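You operate a simulated robot arm through the tools that you are given. There is no shell and no other tool. Be economical: measure what you need, move in short steps, check, and stop when the job is done.

You are at the controls of a simulated two-armed robot. One attempt, no reset.

Task
Put the tin marked "WAX" from the counter top on the red coil and the tin labelled "tape" on the near bench top. Press the test button three times. Put the purple tin on the window bench top away on the top of the long shelf. Close the corner bench front right door. Open the window bench front left door, take the empty spool and leave it on the upper shelf of the window bench front left cabinet, then shut the door. Take the blue filter on the bench three top and put it away on the top of the side table. Put the spare case on the bench three top away on the trolley end of the store counter. Open the far bench back left door, fetch the tall black box and set it on the upper shelf of the far bench back left cabinet and shut the door again. Fetch the fuse marked "20 AMP" from the far bench top and stand it on top of the filter case. Put one of the white tissues from the counter top on the top of the side table. Pull the bench three back left door open. Any order will do. Set down upright: tin, purple tin, blue filter, spare case, tall black box, fuse.

Only the result counts: the job must be done as asked and must still hold three seconds after the hand-in. Knocking over, shifting, dropping, spilling or breaking anything else fails it.

Robot
Two 7-joint arms with two-finger parallel grippers on one trunk, on a base that drives. Base frame: it is fixed to the floor where the robot stands at the start and does not move with it; the origin is under the middle of the robot, x ahead of it, y to its left, z up; the surface under the hand at the start is at about z = 87. Readings come in cm, rad, newtons and seconds.
The left shoulder is at the start at [2, 13.8, 145.9], the right one opposite. With the tool pointing down near the work surface each hand reaches from about 10 to 36 cm from the robot's upright axis, wherever it stands, measured 20 degrees to its own side. Places, roughly: bench three back left door [-860, -190, 40]; blue filter (3x5x6 cm) [-920, -220, 80]; brown tin, red tin, white tin, yellow tin [50, -25, 100]; corner bench front right door [-850, 40, 40]; empty spool (3x3x3 cm) [-880, -210, 80]; far bench back left door [-1130, -190, 40]; filter case [-1125, -250, 75]; fuse [-1150, -200, 75]; near bench top [-370, -240, 80]; purple tin [-700, 100, 75]; red coil (10x10x2 cm) [50, 0, 90]; spare case [-975, -275, 75]; tall black box [-1000, -200, 75]; test button [-620, 60, 90]; top of the long shelf (254x17 cm) [-1282, -544, 132]; top of the side table [-140, -160, 80]; trolley end of the store counter [-680, -520, 80]; upper shelf of the far bench back left cabinet [-1130, -200, 40]; upper shelf of the window bench front left cabinet [-690, 80, 40]; white tissue (7x5x2 cm) [40, -270, 90]; window bench front left door [-690, 60, 40]. Payload 1.57 kg a hand.
The tool frame of a hand sits at the grasp point between the pads (the TCP): z along the fingers, y along the line on which they close. The tips reach 3 cm beyond it. The gripper opens to 8 cm. The fingers are 1.7 cm wide and 1.2 cm thick; the gripper's body (4 by 8.2 cm) begins 8 cm behind the TCP.
Orientation is that of the tool frame in the base frame, as a unit quaternion [w, x, y, z]. With the fingers straight down and closing along the base's y, the tool's x points along the base's -x, its y along +y and its z along -z.

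Tools
- The arms move only by the tool nudge_tool. It takes "left_motion", "right_motion" or both (then of equal length, played together; a hand with none holds still); each is a list of rows, each a list of 7 numbers: the opening, from 0 (shut) to 1 (fully open), then the shift along the base's x, y, z in units of 40 mm (1.0 is 40 mm), then the turn, a rotation vector about the base's x, y, z in units of 4 degrees (1.0 is 4 degrees). In form: [[claw, x, y, z, rx, ry, rz], ...]. A call has 1 to 20 rows; each row shifts and turns the commanded pose from where the row before left it. A call with a number of a shift or a turn outside -1 to 1 is refused whole. A row lasts 0.2 s, in which the tool goes at most 5 cm and 0.15 rad; a call with a longer step from one row to the next is refused whole, and so is a gripper value outside its range. Where a pose cannot be reached the arm comes as near as it can. A force on the tool above 40 N (or 10 N above the force at the start of the call, whichever is more), or a blocked arm, ends the call early, and 0.2 s more pass. The fingers move at their own pace (about 4.5 cm/s each) and stop on an object; they squeeze with about 43 N. The grip force told is the motor's: it shows also when the fingers shut on nothing. Time passes only in rows, and 0.2 s behind the last, so rows that do not move let the fingers close. The reply holds the time, the measured pose of the TCP, the force on the tool along the base axes, the opening and the grip force, in the units named above and with some noise, with the torque about the TCP (base axes, N m) and any sound that the robot's microphone picked up.
- Cameras (640 x 400 px; columns grow to the right, rows downward): "scene" is now at [15.2, -3.85, 130.69]; the picture's right is [-0.58, -0.82, 0.00], its down [-0.71, 0.50, -0.49] and it looks along [0.40, -0.29, -0.87] (base axes); focal length 214 px, centre (320, 200). "left" rides on the left gripper at [7.2, 0.7, -12.2] in its tool frame; the picture's right is [-0.09, 1.00, 0.00], its down [-0.84, -0.08, -0.54] and it looks along [-0.54, -0.05, 0.84] (tool axes); focal length 238 px, centre (320, 200). "right" rides on the right gripper at [7.2, -0.7, -12.2] in its tool frame; the picture's right is [0.09, 1.00, 0.00], its down [-0.84, 0.08, -0.54] and it looks along [-0.54, 0.05, 0.84] (tool axes); focal length 238 px, centre (320, 200). There is no depth. A picture from a camera that has moved, and an enlarged one, comes with that camera's place and axes in the base frame and with its lens.
- snapshot(camera): a new picture of that camera. The clock stands still meanwhile.
- lift_body(by): slides the trunk up (or, below 0, down) by that many cm; the arms and the scene camera ride with it, the base frame stays. It gives what a move gives, with no picture.
- steer(legs): drives the robot by 1 to 6 legs, each [ahead, left, turn to the left] in cm, cm and rad, along the robot's own axes; the way and the turn of a leg run together, so that a leg with both is an arc; at most 150 cm and 3.142 rad a leg. The arms and the cameras ride along, it lands a little off, and it stops where it bumps. It gives what a move gives.
- turn_head(pan, tilt): turns the head with the scene camera to pan (to the left, within 1.047 rad either way) and tilt (down, from -0.506 to 1.204), counted from straight ahead of the robot. It gives what a move gives.
- inspect(camera, box): a new picture of the part [left, top, right, bottom] of that camera's present view, enlarged. The clock stands still meanwhile.
- close_job(): hands the job in; it is judged then, once.

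Go step by step. Nothing tells you exact positions but the pictures and the camera data: compare them with the known pose of the tool, close in by small moves and look again before you grip or let go. The budget is 577 turns and 370 pictures, counting those below and the enlarged ones. Unless the task says otherwise, let go and move clear before handing in, and close with one line.

The tools are called after "Request:" as name(argument=value, ...) on one line, values as JSON. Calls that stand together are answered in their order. nudge_tool: Moves the arms, as the interface text tells. Its arguments: {"type":"object","properties":{"left_motion":{"type":"array"},"right_motion":{"type":"array"}},"required":[]} The other tools are called the same way: lift_body (by) slides the trunk up or down; steer (legs) drives the base; turn_head (pan, tilt) turns the head that bears the scene camera; snapshot (camera) takes a picture; inspect (camera, box) takes an enlarged picture of a part of a camera's view; close_job () hands the job in.

At the start:

```text
t: 0.0
left_tool_pos: [24.27, 5.29, 108.65]
left_tool_rot: [0.001, -0.002, 0.998, 0.063]
left_contact_force: [-1.0, -0.7, 0.6]
left_wrist_torque: [0.01, -0.02, -0.04]
left_opening: 7.99
left_finger_force: 0.0
right_tool_pos: [23.87, -17.16, 106.96]
right_tool_rot: [0.001, 0.0, 1.0, 0.0]
right_contact_force: [-0.8, -0.1, -0.5]
right_wrist_torque: [0.01, -0.02, 0.02]
right_opening: 7.99
right_finger_force: 0.1
trunk travel left (down, up): [-83.4, 40.6]
robot x, y, heading: [0.18, -0.28, -0.001]
head pan, tilt: [-0.616, 1.054]
```

scene: 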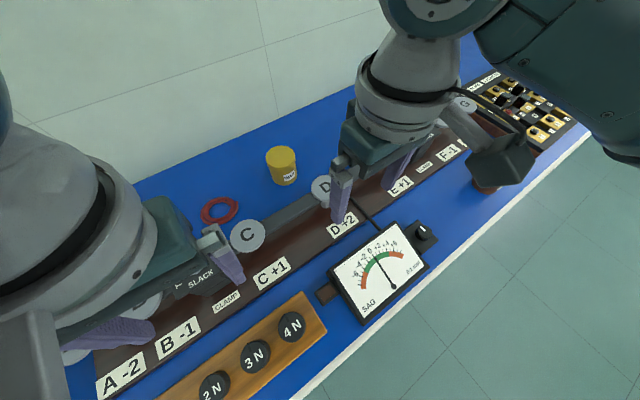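
right: 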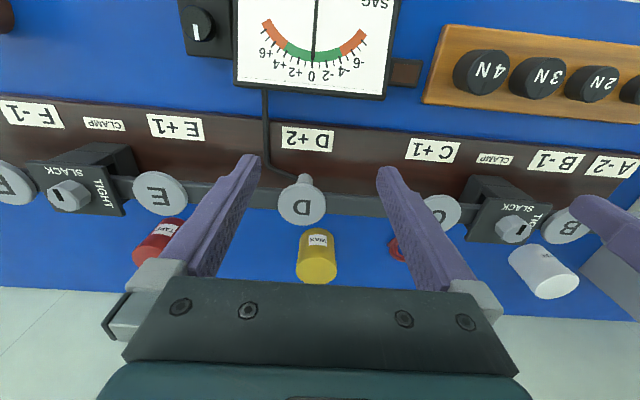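
left: 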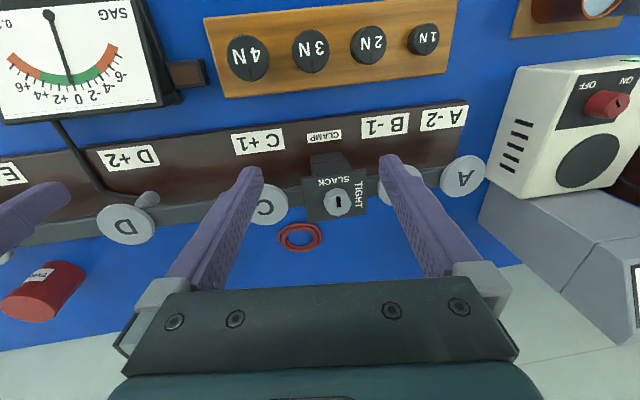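

I see the counter ahead with the yellow WAX tin near [46,-16] and the red coil near [46,2]. I'll look around to learn how the robot stands to the counter before moving.

Request:
turn_head(pan=0, tilt=0.75)

Request:
snapshot(camera="scene")

Request:
turn_head(pan=-1.04, tilt=0.35)

Request:
snapshot(camera="scene")

Request:
inspect(camera="right", box=[100, 180, 420, 320])

```text
t: 1.0
left_tool_pos: [24.16, 5.63, 108.47]
left_tool_rot: [0.001, -0.002, 0.998, 0.068]
left_contact_force: [-1.0, 0.2, 0.0]
left_wrist_torque: [0.03, 0.02, -0.03]
left_opening: 7.97
left_finger_force: 0.0
right_tool_pos: [23.89, -17.3, 106.98]
right_tool_rot: [0.0, 0.0, 1.0, 0.0]
right_contact_force: [0.4, -0.3, 0.6]
right_wrist_torque: [0.0, 0.03, -0.01]
right_opening: 8.02
right_finger_force: 0.0
trunk travel left (down, up): [-83.4, 40.6]
robot x, y, heading: [-0.07, 0.29, -0.005]
head pan, tilt: [0.0, 0.75]
```

```text
366 pictures are left
camera scene: at [18.08, -0.03, 132.96], right [0.0, -1.0, 0.0], down [-0.68, 0.0, -0.73], along [0.73, 0.0, -0.68], focal length 214 px, centre (320, 200)
```

scene: 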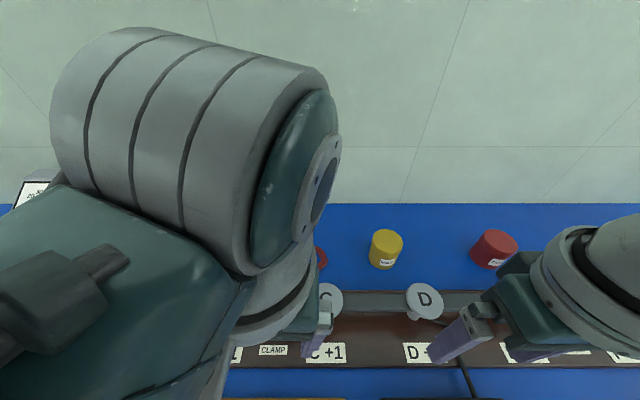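

```text
t: 2.3
left_tool_pos: [24.24, 5.67, 108.53]
left_tool_rot: [0.0, -0.001, 0.998, 0.069]
left_contact_force: [-0.1, 0.3, -1.3]
left_wrist_torque: [0.04, 0.0, -0.02]
left_opening: 8.01
left_finger_force: 0.0
right_tool_pos: [24.02, -17.28, 106.89]
right_tool_rot: [0.0, 0.0, 1.0, 0.0]
right_contact_force: [-0.3, 0.1, 0.2]
right_wrist_torque: [-0.01, 0.01, -0.03]
right_opening: 7.99
right_finger_force: 0.0
trunk travel left (down, up): [-83.4, 40.6]
robot x, y, heading: [0.06, 0.01, 0.003]
head pan, tilt: [-1.04, 0.351]
```

```text
365 pictures are left
camera scene: at [14.51, -8.05, 136.53], right [-0.86, -0.51, 0.0], down [-0.17, 0.3, -0.94], along [0.48, -0.81, -0.34], focal length 214 px, centre (320, 200)
```

scene: 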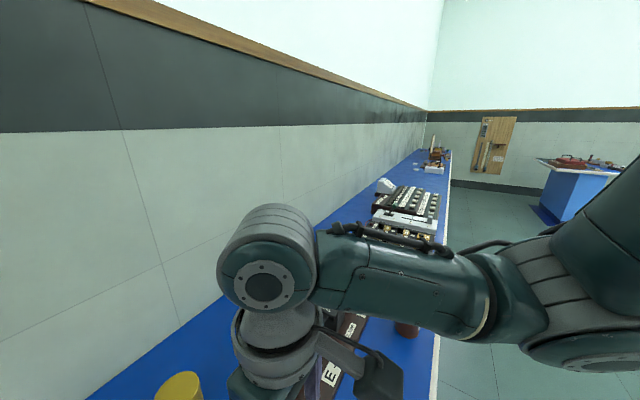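

```text
2.00 times, centred on (260, 250) of right
camera zoom: at [16.72, -17.91, 119.17], right [-0.09, 1.0, 0.0], down [0.84, 0.08, 0.54], along [0.54, 0.05, -0.84], focal length 477 px, centre (440, 100)
```

zoom: 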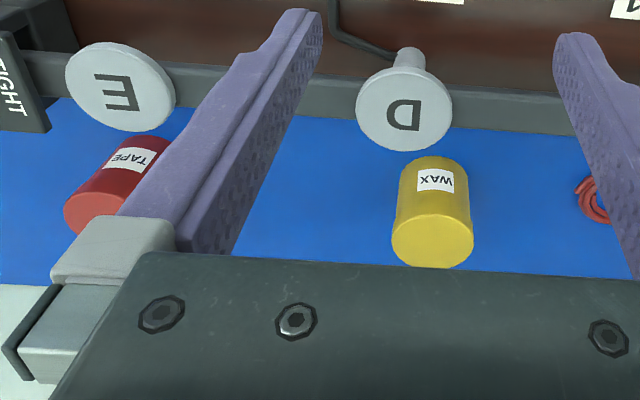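

Labels confirmed: yellow = WAX at about [46.4,-15.3], red = TAPE. The tins lie beyond the straight-down reach, so I'll try to roll ahead a little.

Request:
steer(legs=[[12, 0, 0]])

Request:
turn_head(pan=-0.3, tilt=0.7)

Request:
snapshot(camera="scene")

Request:
snapshot(camera="right")

```text
t: 3.5
left_tool_pos: [36.25, 5.65, 108.45]
left_tool_rot: [0.001, -0.002, 0.998, 0.069]
left_contact_force: [0.8, -0.2, 0.5]
left_wrist_torque: [0.03, 0.02, 0.0]
left_opening: 7.98
left_finger_force: 0.1
right_tool_pos: [35.91, -17.33, 106.98]
right_tool_rot: [0.0, -0.001, 1.0, -0.001]
right_contact_force: [0.3, 0.2, -0.4]
right_wrist_torque: [-0.04, 0.03, -0.01]
right_opening: 8.01
right_finger_force: 0.1
trunk travel left (down, up): [-83.4, 40.6]
robot x, y, heading: [12.09, 0.48, -0.002]
head pan, tilt: [-1.04, 0.351]
```

```text
t: 4.6
left_tool_pos: [36.23, 5.76, 108.41]
left_tool_rot: [0.001, -0.002, 0.997, 0.071]
left_contact_force: [0.1, 0.1, -0.5]
left_wrist_torque: [0.01, -0.02, 0.01]
left_opening: 7.99
left_finger_force: 0.1
right_tool_pos: [35.9, -17.25, 106.92]
right_tool_rot: [-0.001, -0.001, 1.0, -0.001]
right_contact_force: [0.3, 0.2, 0.3]
right_wrist_torque: [-0.02, 0.02, -0.04]
right_opening: 8.0
right_finger_force: 0.0
trunk travel left (down, up): [-83.4, 40.6]
robot x, y, heading: [12.1, -0.2, 0.001]
head pan, tilt: [-0.3, 0.7]
```

```text
363 pictures are left
camera scene: at [29.85, -2.55, 133.39], right [-0.3, -0.95, 0.0], down [-0.61, 0.19, -0.77], along [0.73, -0.23, -0.64], focal length 214 px, centre (320, 200)
```

scene: 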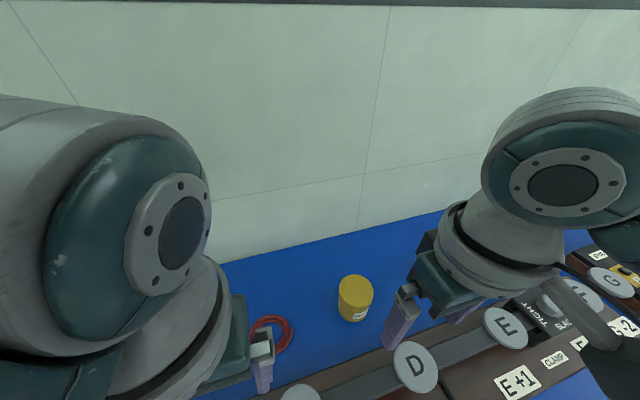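

```text
362 pictures are left
camera right: at [28.65, -17.92, 119.16], right [-0.09, 1.0, 0.0], down [0.84, 0.08, 0.54], along [0.54, 0.05, -0.84], focal length 238 px, centre (320, 200)
```

right: 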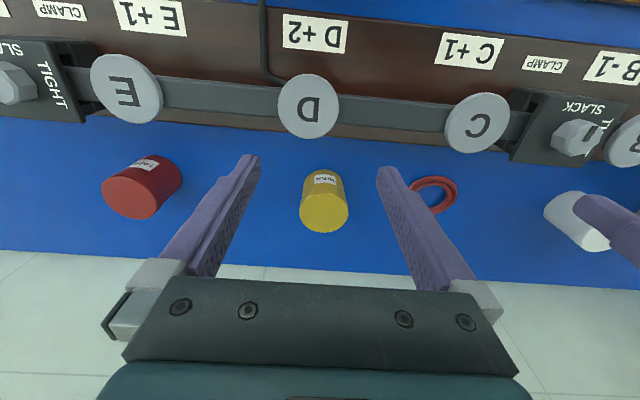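

The base rolls freely under the counter. Tin at about [46.2,-15.7], coil about [46.3,2.3]; I'll roll 7 cm more and bring the right hand above the tin.

Request:
steer(legs=[[7, 0, 0]])

Request:
nudge_tool(right_motion=[[1, 0.5, 0.2, 0, 0, 0, 0], [1, 0.4, 0.2, -1, 0, 0, 0]])

Request:
snapshot(camera="right")

```text
t: 5.6
left_tool_pos: [43.18, 5.85, 108.47]
left_tool_rot: [0.001, -0.003, 0.998, 0.07]
left_contact_force: [0.4, -0.3, 0.3]
left_wrist_torque: [0.03, 0.0, 0.01]
left_opening: 8.0
left_finger_force: 0.0
right_tool_pos: [42.82, -17.29, 106.82]
right_tool_rot: [0.0, 0.0, 1.0, 0.0]
right_contact_force: [0.4, -0.1, -0.8]
right_wrist_torque: [0.0, -0.01, -0.01]
right_opening: 8.01
right_finger_force: 0.0
trunk travel left (down, up): [-83.4, 40.6]
robot x, y, heading: [19.11, -0.14, 0.001]
head pan, tilt: [-0.3, 0.7]
```

```text
t: 6.2
left_tool_pos: [43.15, 5.88, 108.47]
left_tool_rot: [0.001, -0.002, 0.998, 0.071]
left_contact_force: [-0.5, 0.2, 0.4]
left_wrist_torque: [-0.03, -0.01, 0.0]
left_opening: 7.99
left_finger_force: 0.0
right_tool_pos: [46.38, -15.67, 102.9]
right_tool_rot: [0.0, -0.001, 1.0, 0.0]
right_contact_force: [-0.1, -0.1, 0.0]
right_wrist_torque: [0.02, -0.01, 0.05]
right_opening: 8.0
right_finger_force: 0.0
trunk travel left (down, up): [-83.4, 40.6]
robot x, y, heading: [19.04, -0.19, -0.002]
head pan, tilt: [-0.3, 0.7]
```

```text
361 pictures are left
camera right: at [39.21, -16.37, 115.24], right [-0.09, 1.0, 0.0], down [0.84, 0.08, 0.54], along [0.54, 0.05, -0.84], focal length 238 px, centre (320, 200)
```

right: 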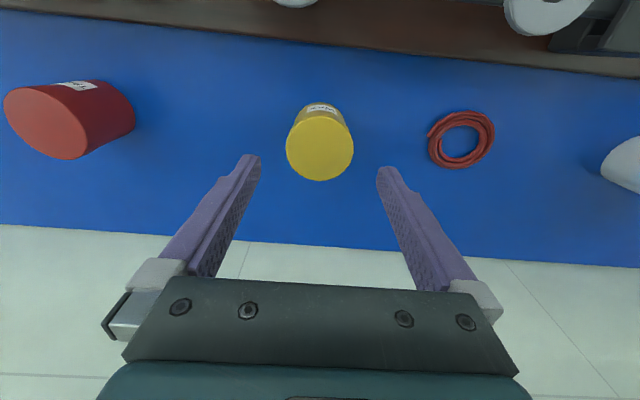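

Request:
nudge_tool(right_motion=[[1, 0.2, 0, -0.7, 0, 0, 0], [1, 0, 0, -0.45, 0, 0, 0]])

Request:
snapshot(camera="right")

```text
t: 6.8
left_tool_pos: [43.21, 5.84, 108.47]
left_tool_rot: [0.001, -0.003, 0.998, 0.07]
left_contact_force: [-0.4, -0.9, 0.3]
left_wrist_torque: [0.02, 0.02, -0.04]
left_opening: 8.01
left_finger_force: 0.0
right_tool_pos: [47.22, -15.81, 98.24]
right_tool_rot: [0.0, -0.001, 1.0, -0.001]
right_contact_force: [-0.6, 0.2, 0.8]
right_wrist_torque: [0.0, 0.02, -0.02]
right_opening: 8.01
right_finger_force: 0.1
trunk travel left (down, up): [-83.4, 40.6]
robot x, y, heading: [18.84, -0.1, -0.002]
head pan, tilt: [-0.3, 0.7]
```

```text
360 pictures are left
camera right: at [40.0, -16.36, 110.55], right [-0.09, 1.0, 0.0], down [0.84, 0.08, 0.54], along [0.54, 0.05, -0.84], focal length 238 px, centre (320, 200)
```

right: 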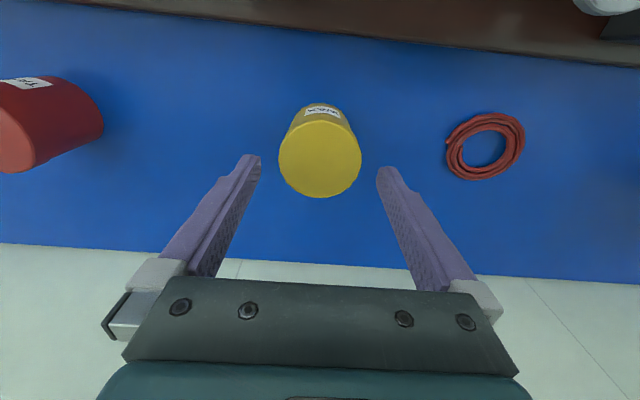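

Tin centre agrees with the tool at [47.1,-15.7]; coil centre at [47.1,1.5]. Lowering and gripping.

Request:
nudge_tool(right_motion=[[1, 0, 0, -0.8, 0, 0, 0], [1, 0, 0, -0.8, 0, 0, 0], [1, 0, 0, 0, 0, 0, 0], [0, 0, 0, 0, 0, 0, 0], [0, 0, 0, 0, 0, 0, 0], [0, 0, 0, 0, 0, 0, 0], [0, 0, 0, 0, 0, 0, 0]])

```text
t: 8.4
left_tool_pos: [43.11, 5.91, 108.33]
left_tool_rot: [0.001, -0.003, 0.998, 0.07]
left_contact_force: [0.4, 0.2, -0.2]
left_wrist_torque: [0.02, -0.02, 0.04]
left_opening: 8.02
left_finger_force: 0.1
right_tool_pos: [47.22, -15.72, 92.05]
right_tool_rot: [0.0, 0.0, 1.0, 0.0]
right_contact_force: [-0.3, -0.4, 0.1]
right_wrist_torque: [0.03, -0.01, -0.02]
right_opening: 6.7
right_finger_force: 43.3
trunk travel left (down, up): [-83.4, 40.6]
robot x, y, heading: [19.0, 0.28, -0.0]
head pan, tilt: [-0.3, 0.7]
```

Gripped. Lifting, while moving the left hand out of the way.

Request:
nudge_tool(right_motion=[[0, 0, 0, 0.6, 0, 0, 0], [0, 0, 0, 0.6, 0, 0, 0], [0, 0, 0, 0.6, 0, 0, 0], [0, 0, 0, 0, 0, 0, 0], [0, 0, 0, 0, 0, 0, 0]], left_motion=[[1, 0, 0.8, 0.5, 0, 0, 0], [1, 0, 0.8, 0.5, 0, 0, 0], [1, 0, 0.8, 0.5, 0, 0, 0], [1, 0, 0.8, 0, 0, 0, 0], [1, 0, 0.8, 0, 0, 0, 0]])

Request:
nudge_tool(right_motion=[[0, 0, 0.72, 0, 0, 0, 0], [0, 0, 0.72, 0, 0, 0, 0], [0, 0, 0.72, 0, 0, 0, 0], [0, 0, 0.72, 0, 0, 0, 0], [0, 0, 0.72, 0, 0, 0, 0], [0, 0, 0.72, 0, 0, 0, 0]])

Request:
snapshot(camera="right")

Request:
snapshot(camera="scene")

```text
t: 9.1
left_tool_pos: [43.08, 16.3, 109.81]
left_tool_rot: [0.002, 0.006, 0.99, 0.141]
left_contact_force: [0.1, -0.2, 0.5]
left_wrist_torque: [0.02, -0.01, 0.0]
left_opening: 8.0
left_finger_force: 0.1
left hand out of reach, approached as far as the arm can: row 2, 3
right_tool_pos: [47.12, -15.74, 96.17]
right_tool_rot: [0.0, -0.001, 1.0, -0.001]
right_contact_force: [-0.2, -0.1, -1.8]
right_wrist_torque: [0.02, 0.02, 0.0]
right_opening: 6.71
right_finger_force: 43.2
trunk travel left (down, up): [-83.4, 40.6]
robot x, y, heading: [19.2, -0.09, 0.001]
head pan, tilt: [-0.3, 0.7]
stopped in row 3 (left hand): the arm was blocked; the commanded pose is now the measured one
```

```text
t: 10.4
left_tool_pos: [42.79, 16.19, 109.74]
left_tool_rot: [0.001, 0.008, 0.99, 0.141]
left_contact_force: [-0.1, -0.1, 0.0]
left_wrist_torque: [0.02, 0.01, -0.01]
left_opening: 8.01
left_finger_force: 0.1
right_tool_pos: [46.99, 0.37, 95.69]
right_tool_rot: [-0.002, 0.0, 1.0, -0.015]
right_contact_force: [0.4, -0.4, -2.2]
right_wrist_torque: [0.02, 0.0, 0.01]
right_opening: 6.68
right_finger_force: 43.3
trunk travel left (down, up): [-83.4, 40.6]
robot x, y, heading: [18.9, 0.15, 0.001]
head pan, tilt: [-0.3, 0.7]
```

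```text
359 pictures are left
camera right: at [39.86, 0.0, 107.94], right [-0.09, 1.0, -0.03], down [0.84, 0.09, 0.54], along [0.54, 0.02, -0.84], focal length 238 px, centre (320, 200)
```

right: 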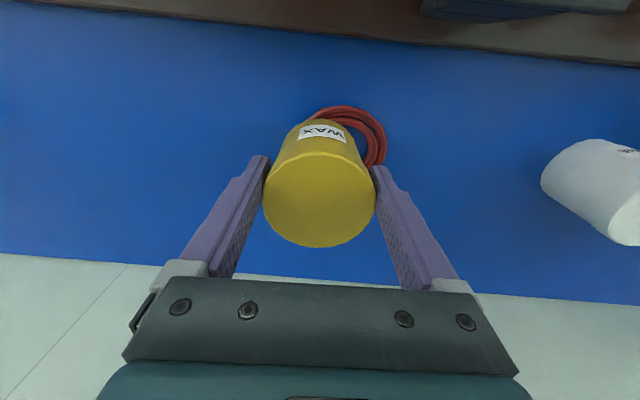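

```text
358 pictures are left
camera scene: at [36.81, -2.54, 133.38], right [-0.3, -0.96, 0.0], down [-0.62, 0.19, -0.76], along [0.73, -0.23, -0.64], focal length 214 px, centre (320, 200)
```

scene: 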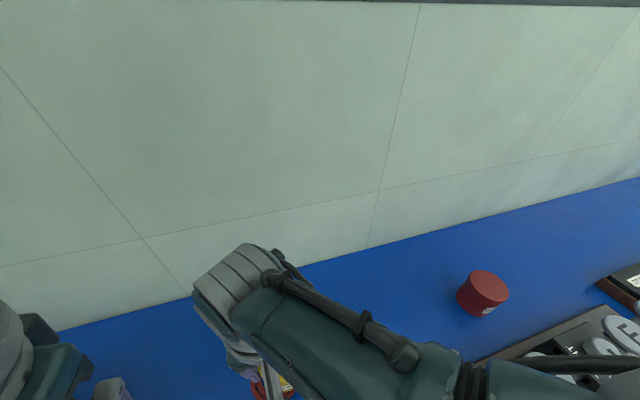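

The coil centre looks to be at about [47.3,1.6]; the tool is at [47.0,0.4] near its cross-body limit. I'll shift the base left and straighten.

Request:
steer(legs=[[0.3, 3, 0]])

Request:
nudge_tool(right_motion=[[0, 0, -0.42, 0, 0.43, 0, 0], [0, 0, 0, 0, 0, 0, 0]])

Request:
snapshot(camera="right")

```text
t: 11.3
left_tool_pos: [43.28, 19.28, 109.87]
left_tool_rot: [0.002, 0.007, 0.99, 0.141]
left_contact_force: [1.0, 0.7, -1.3]
left_wrist_torque: [0.01, 0.0, 0.0]
left_opening: 7.99
left_finger_force: 0.0
right_tool_pos: [47.68, 3.47, 95.82]
right_tool_rot: [0.001, 0.005, 1.0, -0.011]
right_contact_force: [0.0, -0.6, -0.6]
right_wrist_torque: [0.01, 0.01, 0.02]
right_opening: 6.69
right_finger_force: 43.2
trunk travel left (down, up): [-83.4, 40.6]
robot x, y, heading: [18.89, 3.28, 0.001]
head pan, tilt: [-0.3, 0.7]
```

```text
t: 11.9
left_tool_pos: [43.35, 19.39, 109.87]
left_tool_rot: [0.001, 0.008, 0.99, 0.141]
left_contact_force: [0.1, -0.1, -0.2]
left_wrist_torque: [-0.01, -0.03, -0.01]
left_opening: 8.02
left_finger_force: 0.1
right_tool_pos: [47.77, 1.75, 95.96]
right_tool_rot: [0.001, 0.005, 1.0, 0.004]
right_contact_force: [-1.0, -1.2, -1.8]
right_wrist_torque: [-0.02, 0.01, 0.01]
right_opening: 6.66
right_finger_force: 42.7
trunk travel left (down, up): [-83.4, 40.6]
robot x, y, heading: [19.29, 2.74, -0.005]
head pan, tilt: [-0.3, 0.7]
```

```text
357 pictures are left
camera right: at [40.52, 1.05, 108.17], right [-0.08, 1.0, 0.01], down [0.84, 0.07, 0.54], along [0.54, 0.05, -0.84], focal length 238 px, centre (320, 200)
```

right: 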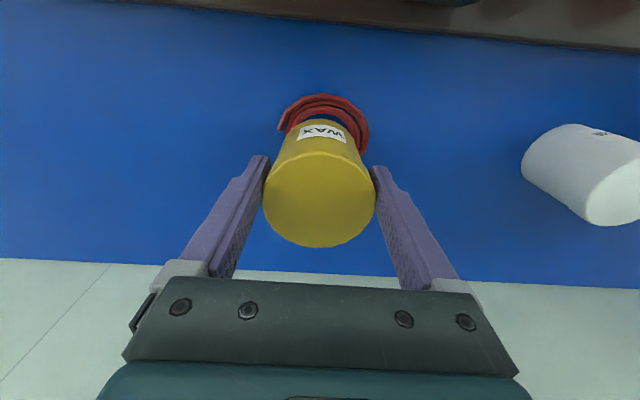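

Request:
nudge_tool(right_motion=[[0, -0.05, 0.05, -0.2, 0, 0, 0], [0, 0, 0, -0.15, 0, 0, 0], [0, 0, 0, 0, 0, 0, 0]])

Request:
nudge_tool(right_motion=[[0, 0, 0, -0.1, 0, 0, 0], [0, 0, 0, 0, 0, 0, 0]])

Request:
nudge_tool(right_motion=[[0, 0, 0, -0.1, 0, 0, 0], [0, 0, 0, 0, 0, 0, 0]])

```text
t: 12.7
left_tool_pos: [43.3, 19.22, 109.74]
left_tool_rot: [0.001, 0.008, 0.99, 0.142]
left_contact_force: [-0.7, 0.6, -0.5]
left_wrist_torque: [0.01, 0.0, -0.02]
left_opening: 7.98
left_finger_force: 0.1
right_tool_pos: [47.52, 1.95, 94.57]
right_tool_rot: [0.001, 0.004, 1.0, 0.003]
right_contact_force: [-0.6, 1.2, -1.4]
right_wrist_torque: [-0.04, 0.01, -0.01]
right_opening: 6.71
right_finger_force: 42.8
trunk travel left (down, up): [-83.4, 40.6]
robot x, y, heading: [19.39, 3.09, 0.002]
head pan, tilt: [-0.3, 0.7]
```

```text
t: 13.3
left_tool_pos: [43.37, 19.46, 109.77]
left_tool_rot: [0.001, 0.008, 0.99, 0.141]
left_contact_force: [-1.2, 0.7, -0.1]
left_wrist_torque: [0.01, -0.02, -0.02]
left_opening: 8.01
left_finger_force: 0.0
right_tool_pos: [47.58, 1.88, 94.21]
right_tool_rot: [0.001, 0.004, 1.0, 0.003]
right_contact_force: [0.6, -0.6, -2.1]
right_wrist_torque: [0.01, 0.05, 0.01]
right_opening: 6.69
right_finger_force: 42.9
trunk travel left (down, up): [-83.4, 40.6]
robot x, y, heading: [18.92, 3.06, 0.002]
head pan, tilt: [-0.3, 0.7]
```

```text
t: 13.9
left_tool_pos: [43.23, 19.32, 109.81]
left_tool_rot: [0.001, 0.008, 0.99, 0.141]
left_contact_force: [0.8, 0.7, 0.3]
left_wrist_torque: [0.02, 0.0, 0.0]
left_opening: 8.01
left_finger_force: 0.0
right_tool_pos: [47.47, 1.87, 93.81]
right_tool_rot: [0.001, 0.005, 1.0, 0.003]
right_contact_force: [-0.6, 0.2, -0.8]
right_wrist_torque: [0.0, 0.0, -0.03]
right_opening: 6.68
right_finger_force: 43.0
trunk travel left (down, up): [-83.4, 40.6]
robot x, y, heading: [19.13, 3.21, 0.002]
head pan, tilt: [-0.3, 0.7]
```

Request:
nudge_tool(right_motion=[[0, 0, 0, -0.08, 0, 0, 0], [0, 0, 0, 0, 0, 0, 0]])

Request:
nudge_tool(right_motion=[[0, 0, 0, -0.06, 0, 0, 0], [0, 0, 0, 0, 0, 0, 0]])

Request:
snapshot(camera="right")

```text
t: 14.5
left_tool_pos: [43.22, 19.43, 109.81]
left_tool_rot: [0.001, 0.008, 0.99, 0.142]
left_contact_force: [0.6, 0.0, -0.2]
left_wrist_torque: [-0.02, -0.02, -0.02]
left_opening: 8.0
left_finger_force: 0.0
right_tool_pos: [47.55, 1.88, 93.5]
right_tool_rot: [0.001, 0.005, 1.0, 0.004]
right_contact_force: [0.7, -0.1, 0.0]
right_wrist_torque: [-0.03, 0.02, -0.01]
right_opening: 6.69
right_finger_force: 43.5
trunk travel left (down, up): [-83.4, 40.6]
robot x, y, heading: [19.34, 2.8, 0.001]
head pan, tilt: [-0.3, 0.7]
```

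```text
t: 15.1
left_tool_pos: [43.26, 19.44, 109.82]
left_tool_rot: [0.001, 0.008, 0.99, 0.142]
left_contact_force: [0.8, 0.5, 1.5]
left_wrist_torque: [0.02, 0.0, 0.01]
left_opening: 8.01
left_finger_force: 0.1
right_tool_pos: [47.64, 1.86, 93.11]
right_tool_rot: [0.001, 0.004, 1.0, 0.002]
right_contact_force: [0.2, 0.1, -1.9]
right_wrist_torque: [-0.01, -0.01, 0.0]
right_opening: 6.72
right_finger_force: 43.3
trunk travel left (down, up): [-83.4, 40.6]
robot x, y, heading: [19.4, 3.57, -0.0]
head pan, tilt: [-0.3, 0.7]
```

```text
356 pictures are left
camera right: at [40.35, 1.2, 105.39], right [-0.08, 1.0, 0.01], down [0.84, 0.07, 0.54], along [0.54, 0.05, -0.84], focal length 238 px, centre (320, 200)
```

right: 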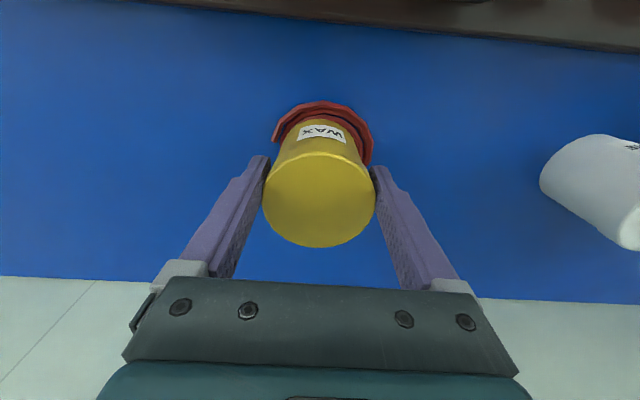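

Request:
nudge_tool(right_motion=[[0, 0, 0, -0.05, 0, 0, 0], [0, 0, 0, 0, 0, 0, 0]])

Request:
nudge_tool(right_motion=[[0, 0, 0, -0.04, 0, 0, 0], [0, 0, 0, 0, 0, 0, 0]])

```text
t: 15.7
left_tool_pos: [43.3, 19.32, 109.81]
left_tool_rot: [0.002, 0.008, 0.99, 0.142]
left_contact_force: [1.0, -0.8, 0.2]
left_wrist_torque: [0.01, -0.01, -0.03]
left_opening: 8.01
left_finger_force: 0.0
right_tool_pos: [47.62, 1.85, 93.08]
right_tool_rot: [0.001, 0.005, 1.0, 0.003]
right_contact_force: [-6.9, 0.1, 29.1]
right_wrist_torque: [-0.32, 0.22, -0.04]
right_opening: 6.69
right_finger_force: 42.7
trunk travel left (down, up): [-83.4, 40.6]
robot x, y, heading: [19.4, 3.1, 0.002]
head pan, tilt: [-0.3, 0.7]
```

```text
t: 16.3
left_tool_pos: [43.36, 19.45, 109.8]
left_tool_rot: [0.001, 0.009, 0.99, 0.141]
left_contact_force: [0.0, 1.0, -0.4]
left_wrist_torque: [-0.05, 0.0, -0.01]
left_opening: 7.99
left_finger_force: 0.1
right_tool_pos: [47.59, 1.92, 92.88]
right_tool_rot: [0.003, 0.004, 1.0, 0.003]
right_contact_force: [-4.3, 2.0, 23.5]
right_wrist_torque: [-0.11, -0.23, 0.02]
right_opening: 6.68
right_finger_force: 43.3
trunk travel left (down, up): [-83.4, 40.6]
robot x, y, heading: [19.29, 2.76, 0.008]
head pan, tilt: [-0.3, 0.7]
```

Contact made: the tin rests on the coil. Opening and rising straight up.

Request:
nudge_tool(right_motion=[[0, 0, 0, 0.04, 0, 0, 0], [1, 0, 0, 0, 0, 0, 0], [1, 0, 0, 0, 0, 0, 0], [1, 0, 0, 0, 0, 0, 0], [1, 0, 0, 0.5, 0, 0, 0], [1, 0, 0, 1, 0, 0, 0], [1, 0, 0, 1, 0, 0, 0], [1, 0, 0, 1, 0, 0, 0]])

Request:
snapshot(camera="right")

```text
t: 18.1
left_tool_pos: [43.34, 19.4, 109.71]
left_tool_rot: [0.001, 0.008, 0.99, 0.142]
left_contact_force: [0.1, -0.1, 1.0]
left_wrist_torque: [0.0, 0.02, -0.01]
left_opening: 8.04
left_finger_force: 0.0
right_tool_pos: [47.99, -0.12, 106.52]
right_tool_rot: [0.005, 0.011, 1.0, -0.018]
right_contact_force: [0.1, 0.3, 0.4]
right_wrist_torque: [0.01, 0.04, 0.0]
right_opening: 7.98
right_finger_force: 0.0
trunk travel left (down, up): [-83.4, 40.6]
robot x, y, heading: [19.02, 3.18, 0.0]
head pan, tilt: [-0.3, 0.7]
```

```text
355 pictures are left
camera right: at [40.7, -0.15, 118.74], right [-0.07, 1.0, -0.04], down [0.83, 0.08, 0.55], along [0.55, 0.01, -0.84], focal length 238 px, centre (320, 200)
```

right: 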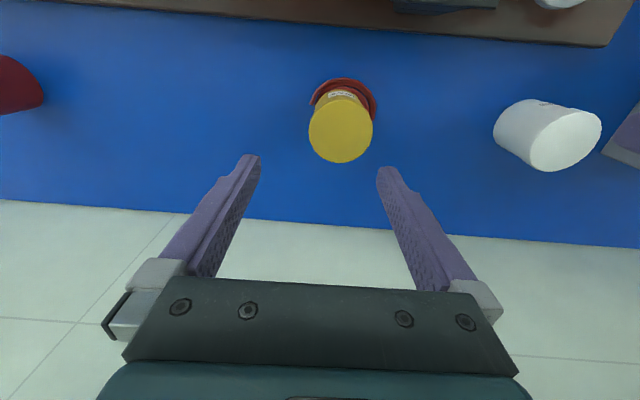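

The WAX tin stands on the coil. Next the red TAPE tin at about [47,-40]: I swing the right hand to its own side and drive the base right.

Request:
nudge_tool(right_motion=[[1, 0, -0.8, 0, 0, 0, 0], [1, 0, -0.8, 0, 0.5, 0, 0], [1, 0, -0.8, 0, 0, 0, 0], [1, 0, -0.7, 0, 0, 0, 0]])

Request:
steer(legs=[[0, -28.5, 0]])

Request:
snapshot(camera="right")

```text
t: 19.1
left_tool_pos: [43.2, 19.39, 109.77]
left_tool_rot: [0.001, 0.007, 0.99, 0.142]
left_contact_force: [0.0, 0.0, -0.5]
left_wrist_torque: [-0.02, 0.02, -0.02]
left_opening: 7.98
left_finger_force: 0.0
right_tool_pos: [47.51, -10.46, 107.01]
right_tool_rot: [0.001, 0.004, 1.0, 0.021]
right_contact_force: [-0.2, 0.0, -0.1]
right_wrist_torque: [-0.03, -0.03, 0.0]
right_opening: 7.97
right_finger_force: 0.0
trunk travel left (down, up): [-83.4, 40.6]
robot x, y, heading: [19.45, 2.79, -0.003]
head pan, tilt: [-0.3, 0.7]
```

```text
t: 21.1
left_tool_pos: [43.37, -9.0, 109.91]
left_tool_rot: [0.001, 0.008, 0.99, 0.141]
left_contact_force: [0.0, 0.0, -0.6]
left_wrist_torque: [0.0, -0.01, 0.02]
left_opening: 8.0
left_finger_force: 0.0
right_tool_pos: [47.64, -38.86, 107.05]
right_tool_rot: [0.001, 0.005, 1.0, 0.021]
right_contact_force: [0.5, -0.9, -0.6]
right_wrist_torque: [0.0, -0.01, 0.02]
right_opening: 8.01
right_finger_force: 0.0
trunk travel left (down, up): [-83.4, 40.6]
robot x, y, heading: [19.25, -25.38, 0.005]
head pan, tilt: [-0.3, 0.7]
```

```text
354 pictures are left
camera right: at [40.31, -39.96, 119.25], right [-0.08, 1.0, 0.04], down [0.84, 0.05, 0.55], along [0.54, 0.08, -0.84], focal length 238 px, centre (320, 200)
```

right: 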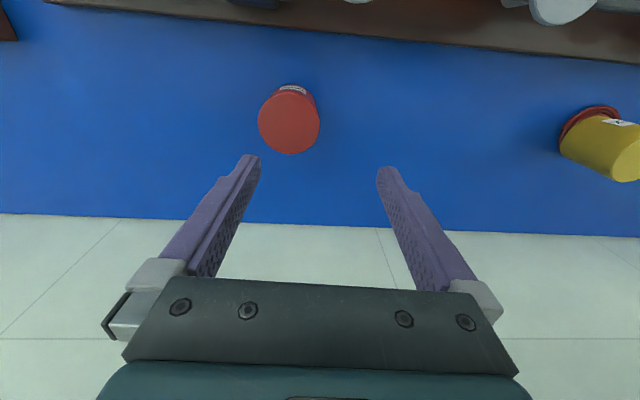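

Request:
nudge_tool(right_motion=[[1, -0.12, -0.4, -0.5, -0.6, 0, 0], [1, 0, -0.3, -0.7, 0, 0, 0], [1, 0, 0, -0.8, 0, 0, 0]])

Request:
snapshot(camera="right")

```text
t: 21.9
left_tool_pos: [43.29, -8.98, 109.72]
left_tool_rot: [0.0, 0.008, 0.99, 0.143]
left_contact_force: [-0.7, 0.0, 0.4]
left_wrist_torque: [0.03, 0.05, 0.02]
left_opening: 8.0
left_finger_force: 0.1
right_tool_pos: [46.93, -41.81, 99.06]
right_tool_rot: [0.001, 0.004, 1.0, 0.0]
right_contact_force: [-0.4, 0.7, 0.3]
right_wrist_torque: [0.0, 0.0, 0.0]
right_opening: 8.0
right_finger_force: 0.0
trunk travel left (down, up): [-83.4, 40.6]
robot x, y, heading: [19.27, -25.17, 0.001]
head pan, tilt: [-0.3, 0.7]
```

```text
353 pictures are left
camera right: at [39.76, -42.3, 111.3], right [-0.08, 1.0, 0.0], down [0.84, 0.07, 0.54], along [0.54, 0.05, -0.84], focal length 238 px, centre (320, 200)
```

right: 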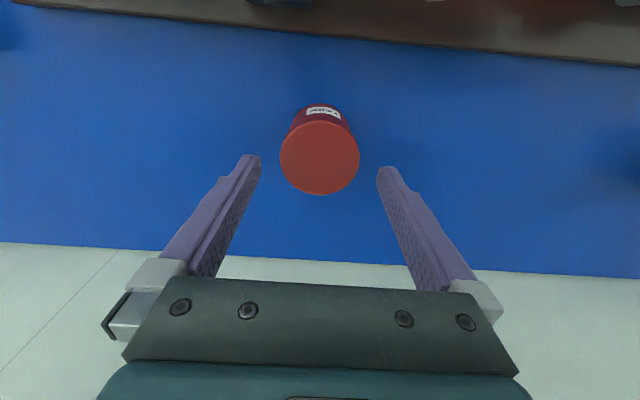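

Lined up just as with the yellow one; descend, grip and lift.

Request:
nudge_tool(right_motion=[[1, 0.03, 0.03, -0.8, 0, 0, 0], [1, 0, 0, -0.95, 0, 0, 0], [1, 0, 0, 0, 0, 0, 0], [0, 0, 0, 0, 0, 0, 0], [0, 0, 0, 0, 0, 0, 0], [0, 0, 0, 0, 0, 0, 0], [0, 0, 0, 0, 0, 0, 0], [0, 0, 0, 0.8, 0, 0, 0], [0, 0, 0, 1, 0, 0, 0], [0, 0, 0, 1, 0, 0, 0], [0, 0, 0, 1, 0, 0, 0]])

Request:
turn_head(pan=-0.9, tilt=0.45)

Request:
snapshot(camera="scene")

```text
t: 24.3
left_tool_pos: [43.19, -9.01, 109.81]
left_tool_rot: [0.001, 0.007, 0.99, 0.143]
left_contact_force: [-0.3, -0.9, 0.3]
left_wrist_torque: [0.02, 0.0, 0.02]
left_opening: 8.0
left_finger_force: 0.1
right_tool_pos: [47.08, -41.57, 107.28]
right_tool_rot: [0.0, 0.005, 1.0, 0.0]
right_contact_force: [-0.3, 0.7, -1.0]
right_wrist_torque: [-0.06, -0.01, 0.02]
right_opening: 6.66
right_finger_force: 43.1
trunk travel left (down, up): [-83.4, 40.6]
robot x, y, heading: [19.45, -25.18, 0.001]
head pan, tilt: [-0.3, 0.7]
```

```text
t: 25.3
left_tool_pos: [43.29, -9.03, 109.72]
left_tool_rot: [0.001, 0.008, 0.99, 0.142]
left_contact_force: [-0.8, -0.5, 0.0]
left_wrist_torque: [0.01, 0.01, 0.02]
left_opening: 7.99
left_finger_force: 0.1
right_tool_pos: [47.2, -41.71, 107.22]
right_tool_rot: [0.0, 0.005, 1.0, 0.0]
right_contact_force: [-0.1, 0.3, -2.0]
right_wrist_torque: [0.03, 0.0, 0.02]
right_opening: 6.66
right_finger_force: 43.1
trunk travel left (down, up): [-83.4, 40.6]
robot x, y, heading: [19.28, -25.33, 0.006]
head pan, tilt: [-0.901, 0.45]
```

```text
352 pictures are left
camera scene: at [34.74, -32.59, 135.6], right [-0.78, -0.62, 0.0], down [-0.27, 0.34, -0.9], along [0.56, -0.7, -0.44], focal length 214 px, centre (320, 200)
```

scene: 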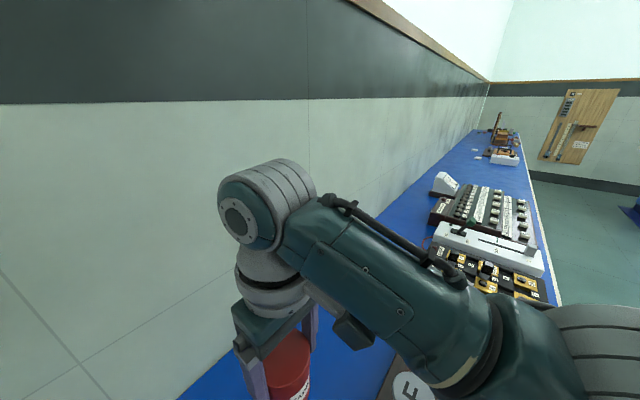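

Tin in hand. I'll raise the trunk, back off and drive right along the counter toward the tissues.

Request:
lift_body(by=15)

Request:
steer(legs=[[-45, 0, 0], [0, -150, 0], [0, -40, 0]])

Request:
turn_head(pan=-0.5, tilt=0.55)

Request:
snapshot(camera="scene")

```text
t: 27.0
left_tool_pos: [43.32, -8.98, 124.83]
left_tool_rot: [0.001, 0.007, 0.99, 0.143]
left_contact_force: [0.1, 0.4, 0.0]
left_wrist_torque: [0.02, -0.01, 0.01]
left_opening: 8.01
left_finger_force: 0.1
right_tool_pos: [47.16, -41.59, 122.31]
right_tool_rot: [0.002, 0.004, 1.0, 0.0]
right_contact_force: [-0.1, -0.2, -1.0]
right_wrist_torque: [-0.02, 0.02, -0.01]
right_opening: 6.65
right_finger_force: 43.1
trunk travel left (down, up): [-98.4, 25.6]
robot x, y, heading: [19.25, -25.67, 0.002]
head pan, tilt: [-0.901, 0.45]
```

```text
t: 38.7
left_tool_pos: [-0.82, -196.04, 124.77]
left_tool_rot: [0.001, 0.004, 0.99, 0.143]
left_contact_force: [0.0, -0.3, -0.9]
left_wrist_torque: [0.05, 0.01, 0.0]
left_opening: 7.99
left_finger_force: 0.0
right_tool_pos: [3.21, -228.78, 122.2]
right_tool_rot: [0.001, 0.002, 1.0, 0.0]
right_contact_force: [-0.1, -0.5, -1.8]
right_wrist_torque: [0.02, 0.0, 0.01]
right_opening: 6.68
right_finger_force: 43.0
trunk travel left (down, up): [-98.4, 25.6]
robot x, y, heading: [-24.99, -212.65, 0.007]
head pan, tilt: [-0.901, 0.45]
```

```text
t: 39.6
left_tool_pos: [-0.77, -196.19, 124.76]
left_tool_rot: [0.001, 0.004, 0.99, 0.142]
left_contact_force: [0.0, -0.1, -0.3]
left_wrist_torque: [0.01, -0.04, -0.03]
left_opening: 8.03
left_finger_force: 0.0
right_tool_pos: [3.2, -228.75, 122.34]
right_tool_rot: [0.002, 0.001, 1.0, 0.001]
right_contact_force: [-0.3, -0.1, -1.9]
right_wrist_torque: [0.0, 0.02, 0.03]
right_opening: 6.65
right_finger_force: 43.5
trunk travel left (down, up): [-98.4, 25.6]
robot x, y, heading: [-24.85, -212.95, 0.011]
head pan, tilt: [-0.499, 0.55]
```

```text
351 pictures are left
camera scene: at [-7.07, -216.89, 149.7], right [-0.47, -0.88, 0.0], down [-0.46, 0.25, -0.85], along [0.75, -0.4, -0.52], focal length 214 px, centre (320, 200)
```

scene: 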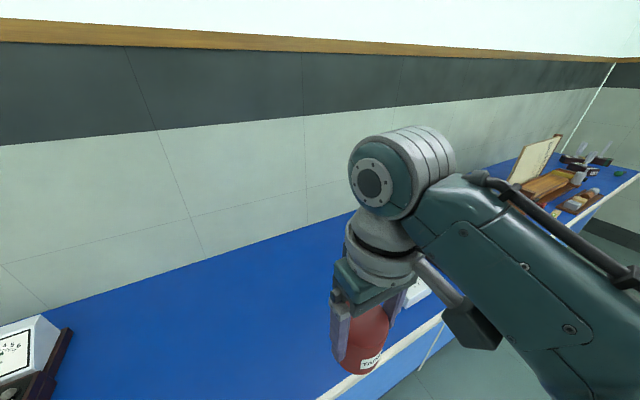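

Request:
steer(legs=[[0, -68, -0.01]])

Request:
turn_head(pan=0.1, tilt=0.65)

Request:
snapshot(camera="scene")

Request:
snapshot(camera="left")

```text
t: 43.3
left_tool_pos: [-0.51, -263.43, 124.73]
left_tool_rot: [0.002, 0.01, 0.99, 0.143]
left_contact_force: [-0.1, 0.3, 0.1]
left_wrist_torque: [-0.01, -0.02, -0.02]
left_opening: 7.98
left_finger_force: 0.0
right_tool_pos: [3.14, -296.15, 122.3]
right_tool_rot: [0.001, 0.007, 1.0, 0.001]
right_contact_force: [0.5, 0.3, -0.6]
right_wrist_torque: [-0.01, 0.01, 0.01]
right_opening: 6.62
right_finger_force: 42.7
trunk travel left (down, up): [-98.4, 25.6]
robot x, y, heading: [-24.84, -279.68, -0.005]
head pan, tilt: [-0.499, 0.55]
```

```text
t: 44.3
left_tool_pos: [-0.58, -263.38, 124.73]
left_tool_rot: [0.002, 0.011, 0.99, 0.143]
left_contact_force: [0.3, -0.5, 0.6]
left_wrist_torque: [0.0, 0.03, 0.0]
left_opening: 8.01
left_finger_force: 0.0
right_tool_pos: [3.08, -296.06, 122.16]
right_tool_rot: [0.001, 0.008, 1.0, 0.001]
right_contact_force: [-0.3, 0.6, -1.9]
right_wrist_torque: [0.01, 0.03, 0.0]
right_opening: 6.62
right_finger_force: 43.0
trunk travel left (down, up): [-98.4, 25.6]
robot x, y, heading: [-24.74, -279.81, -0.008]
head pan, tilt: [0.099, 0.649]
```

```text
350 pictures are left
camera scene: at [-6.28, -278.96, 148.82], right [0.09, -1.0, 0.0], down [-0.6, -0.06, -0.8], along [0.79, 0.07, -0.6], focal length 214 px, centre (320, 200)
```

scene: 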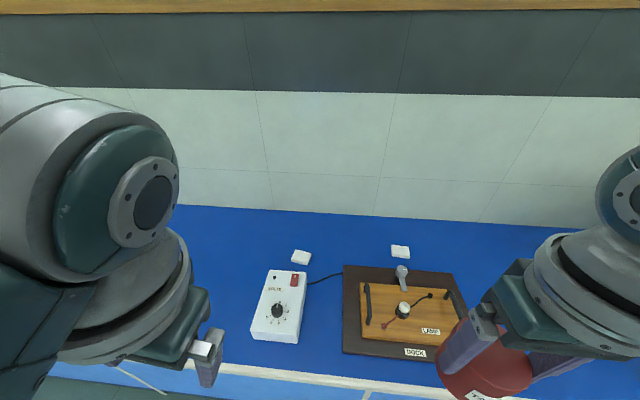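

```text
349 pictures are left
camera left: at [-7.82, -265.89, 136.74], right [0.11, 0.95, 0.28], down [0.83, -0.24, 0.5], along [0.54, 0.18, -0.82], focal length 238 px, centre (320, 200)
```

left: 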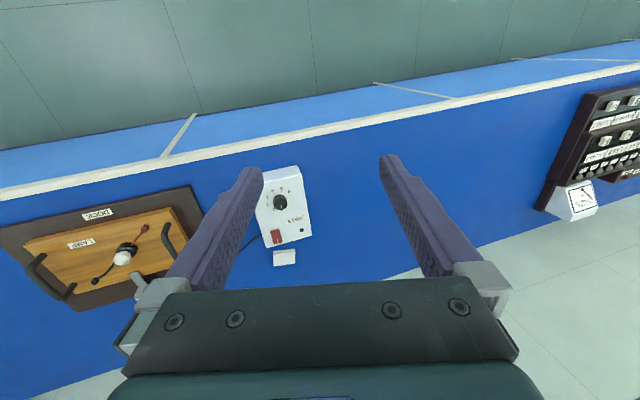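

Two tissues: one at about [40,-269] beside a white box, one at [46,-303]. I'll roll in so the left hand hangs over the first.

Request:
steer(legs=[[36, 0, 0]])

Request:
snapshot(camera="left")

```text
t: 46.6
left_tool_pos: [35.07, -263.8, 124.78]
left_tool_rot: [0.002, 0.011, 0.99, 0.143]
left_contact_force: [-0.2, -0.3, 0.3]
left_wrist_torque: [0.0, 0.04, 0.02]
left_opening: 8.01
left_finger_force: 0.0
right_tool_pos: [38.76, -296.29, 122.23]
right_tool_rot: [0.001, 0.008, 1.0, 0.0]
right_contact_force: [-0.7, 0.3, -2.0]
right_wrist_torque: [0.01, 0.0, 0.02]
right_opening: 6.66
right_finger_force: 43.0
trunk travel left (down, up): [-98.4, 25.6]
robot x, y, heading: [11.26, -279.77, -0.006]
head pan, tilt: [0.099, 0.649]
```

```text
348 pictures are left
camera left: at [27.88, -266.13, 136.74], right [0.11, 0.95, 0.28], down [0.83, -0.25, 0.5], along [0.54, 0.18, -0.82], focal length 238 px, centre (320, 200)
```

left: 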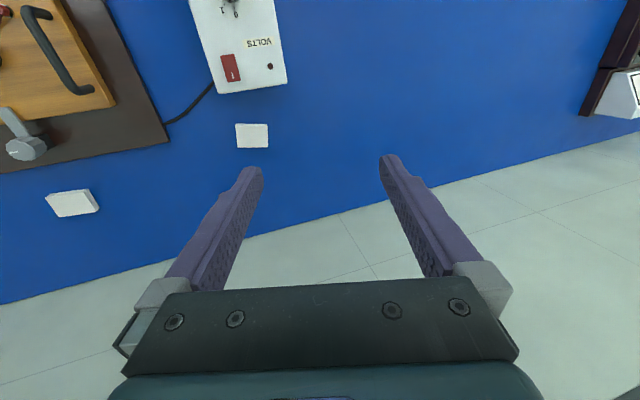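

Request:
nudge_tool(left_motion=[[1, 0.3, -0.2, 0, -0.8, 0, 0], [1, 0.3, -0.2, 0, -0.8, 0, 0], [1, 0.3, -0.2, 0, -0.8, 0, 0], [1, 0.3, -0.2, 0, -0.8, 0, 0], [1, 0.3, -0.1, 0, -0.9, 0, 0]])

Request:
lift_body(by=-11)

Request:
snapshot(camera="left")

```text
t: 47.8
left_tool_pos: [41.1, -266.03, 124.38]
left_tool_rot: [0.002, 0.011, 1.0, 0.018]
left_contact_force: [-0.5, 0.5, 0.0]
left_wrist_torque: [-0.01, 0.02, -0.03]
left_opening: 8.02
left_finger_force: 0.1
right_tool_pos: [38.74, -296.44, 122.28]
right_tool_rot: [0.001, 0.007, 1.0, 0.0]
right_contact_force: [-0.4, 0.1, -1.2]
right_wrist_torque: [-0.01, 0.05, -0.02]
right_opening: 6.61
right_finger_force: 42.5
trunk travel left (down, up): [-98.4, 25.6]
robot x, y, heading: [11.29, -280.01, -0.005]
head pan, tilt: [0.099, 0.649]
```

```text
t: 49.2
left_tool_pos: [41.35, -265.84, 113.59]
left_tool_rot: [0.004, 0.007, 1.0, 0.015]
left_contact_force: [-0.2, 1.2, -0.5]
left_wrist_torque: [0.01, 0.02, -0.01]
left_opening: 7.99
left_finger_force: 0.0
right_tool_pos: [38.77, -296.35, 111.21]
right_tool_rot: [0.001, 0.007, 1.0, 0.0]
right_contact_force: [0.6, 0.0, -1.2]
right_wrist_torque: [0.03, 0.0, 0.01]
right_opening: 6.63
right_finger_force: 42.7
trunk travel left (down, up): [-87.4, 36.6]
robot x, y, heading: [11.13, -279.97, -0.009]
head pan, tilt: [0.099, 0.649]
```

```text
347 pictures are left
camera left: at [34.0, -265.33, 125.83], right [0.11, 0.99, 0.03], down [0.83, -0.11, 0.55], along [0.55, -0.03, -0.84], focal length 238 px, centre (320, 200)
```

left: 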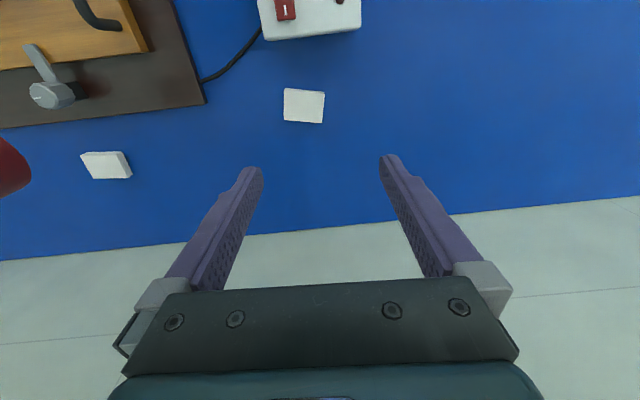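

Request:
nudge_tool(left_motion=[[1, 0, -0.15, -0.6, -0.4, 0, -0.8], [1, 0, -0.15, -0.9, 0, 0, -0.8], [1, 0.05, 0, -0.9, 0, 0, -0.8], [1, 0, 0, -0.9, 0, 0, 0], [1, 0, 0, 0, 0, 0, 0]])

Request:
snapshot(camera="left")

```text
t: 50.4
left_tool_pos: [41.34, -268.49, 100.4]
left_tool_rot: [0.002, 0.095, 0.995, -0.015]
left_contact_force: [0.1, 0.4, 1.6]
left_wrist_torque: [0.01, 0.01, 0.01]
left_opening: 8.01
left_finger_force: 0.1
right_tool_pos: [38.92, -296.35, 111.24]
right_tool_rot: [0.0, 0.009, 1.0, -0.001]
right_contact_force: [-0.2, -0.1, -1.1]
right_wrist_torque: [0.01, 0.01, -0.07]
right_opening: 6.6
right_finger_force: 42.8
trunk travel left (down, up): [-87.4, 36.6]
robot x, y, heading: [10.65, -280.04, -0.006]
head pan, tilt: [0.099, 0.649]
```

```text
346 pictures are left
camera left: at [34.39, -266.0, 112.69], right [0.28, 0.96, -0.03], down [0.81, -0.22, 0.55], along [0.52, -0.18, -0.83], focal length 238 px, centre (320, 200)
```

left: 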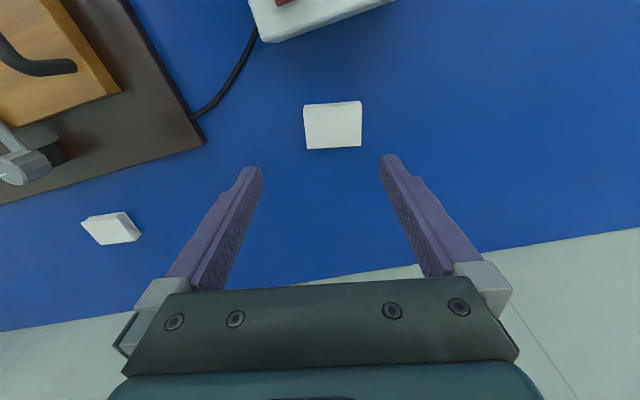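

Request:
nudge_tool(left_motion=[[1, 0, 0.15, -0.6, 0.4, 0, 0], [1, 0, 0.12, -0.6, 0, 0, 0], [1, 0, 0, -0.6, 0, 0, 0], [1, 0, 0, 0, 0, 0, 0]])

Request:
snapshot(camera="left")

```text
t: 51.4
left_tool_pos: [41.32, -267.29, 93.26]
left_tool_rot: [0.002, 0.094, 0.996, 0.0]
left_contact_force: [-0.4, 0.3, -0.3]
left_wrist_torque: [-0.02, 0.01, 0.02]
left_opening: 8.02
left_finger_force: 0.1
right_tool_pos: [38.59, -296.23, 111.23]
right_tool_rot: [0.001, 0.007, 1.0, 0.001]
right_contact_force: [1.0, -0.2, -1.9]
right_wrist_torque: [-0.01, 0.03, 0.01]
right_opening: 6.62
right_finger_force: 42.9
trunk travel left (down, up): [-87.4, 36.6]
robot x, y, heading: [10.82, -280.11, -0.01]
head pan, tilt: [0.099, 0.649]
```

```text
345 pictures are left
camera left: at [34.38, -265.19, 105.58], right [0.28, 0.96, 0.0], down [0.81, -0.23, 0.55], along [0.52, -0.15, -0.84], focal length 238 px, centre (320, 200)
```

left: 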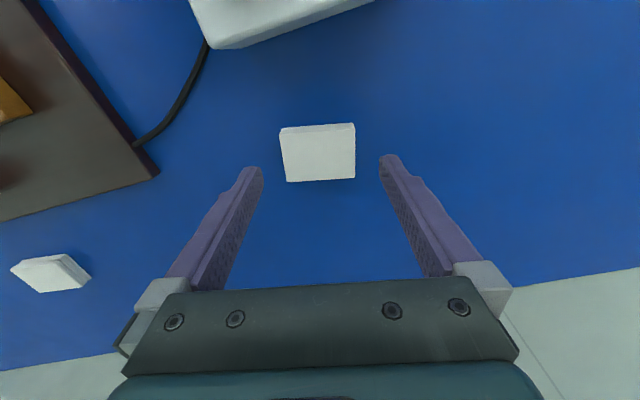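

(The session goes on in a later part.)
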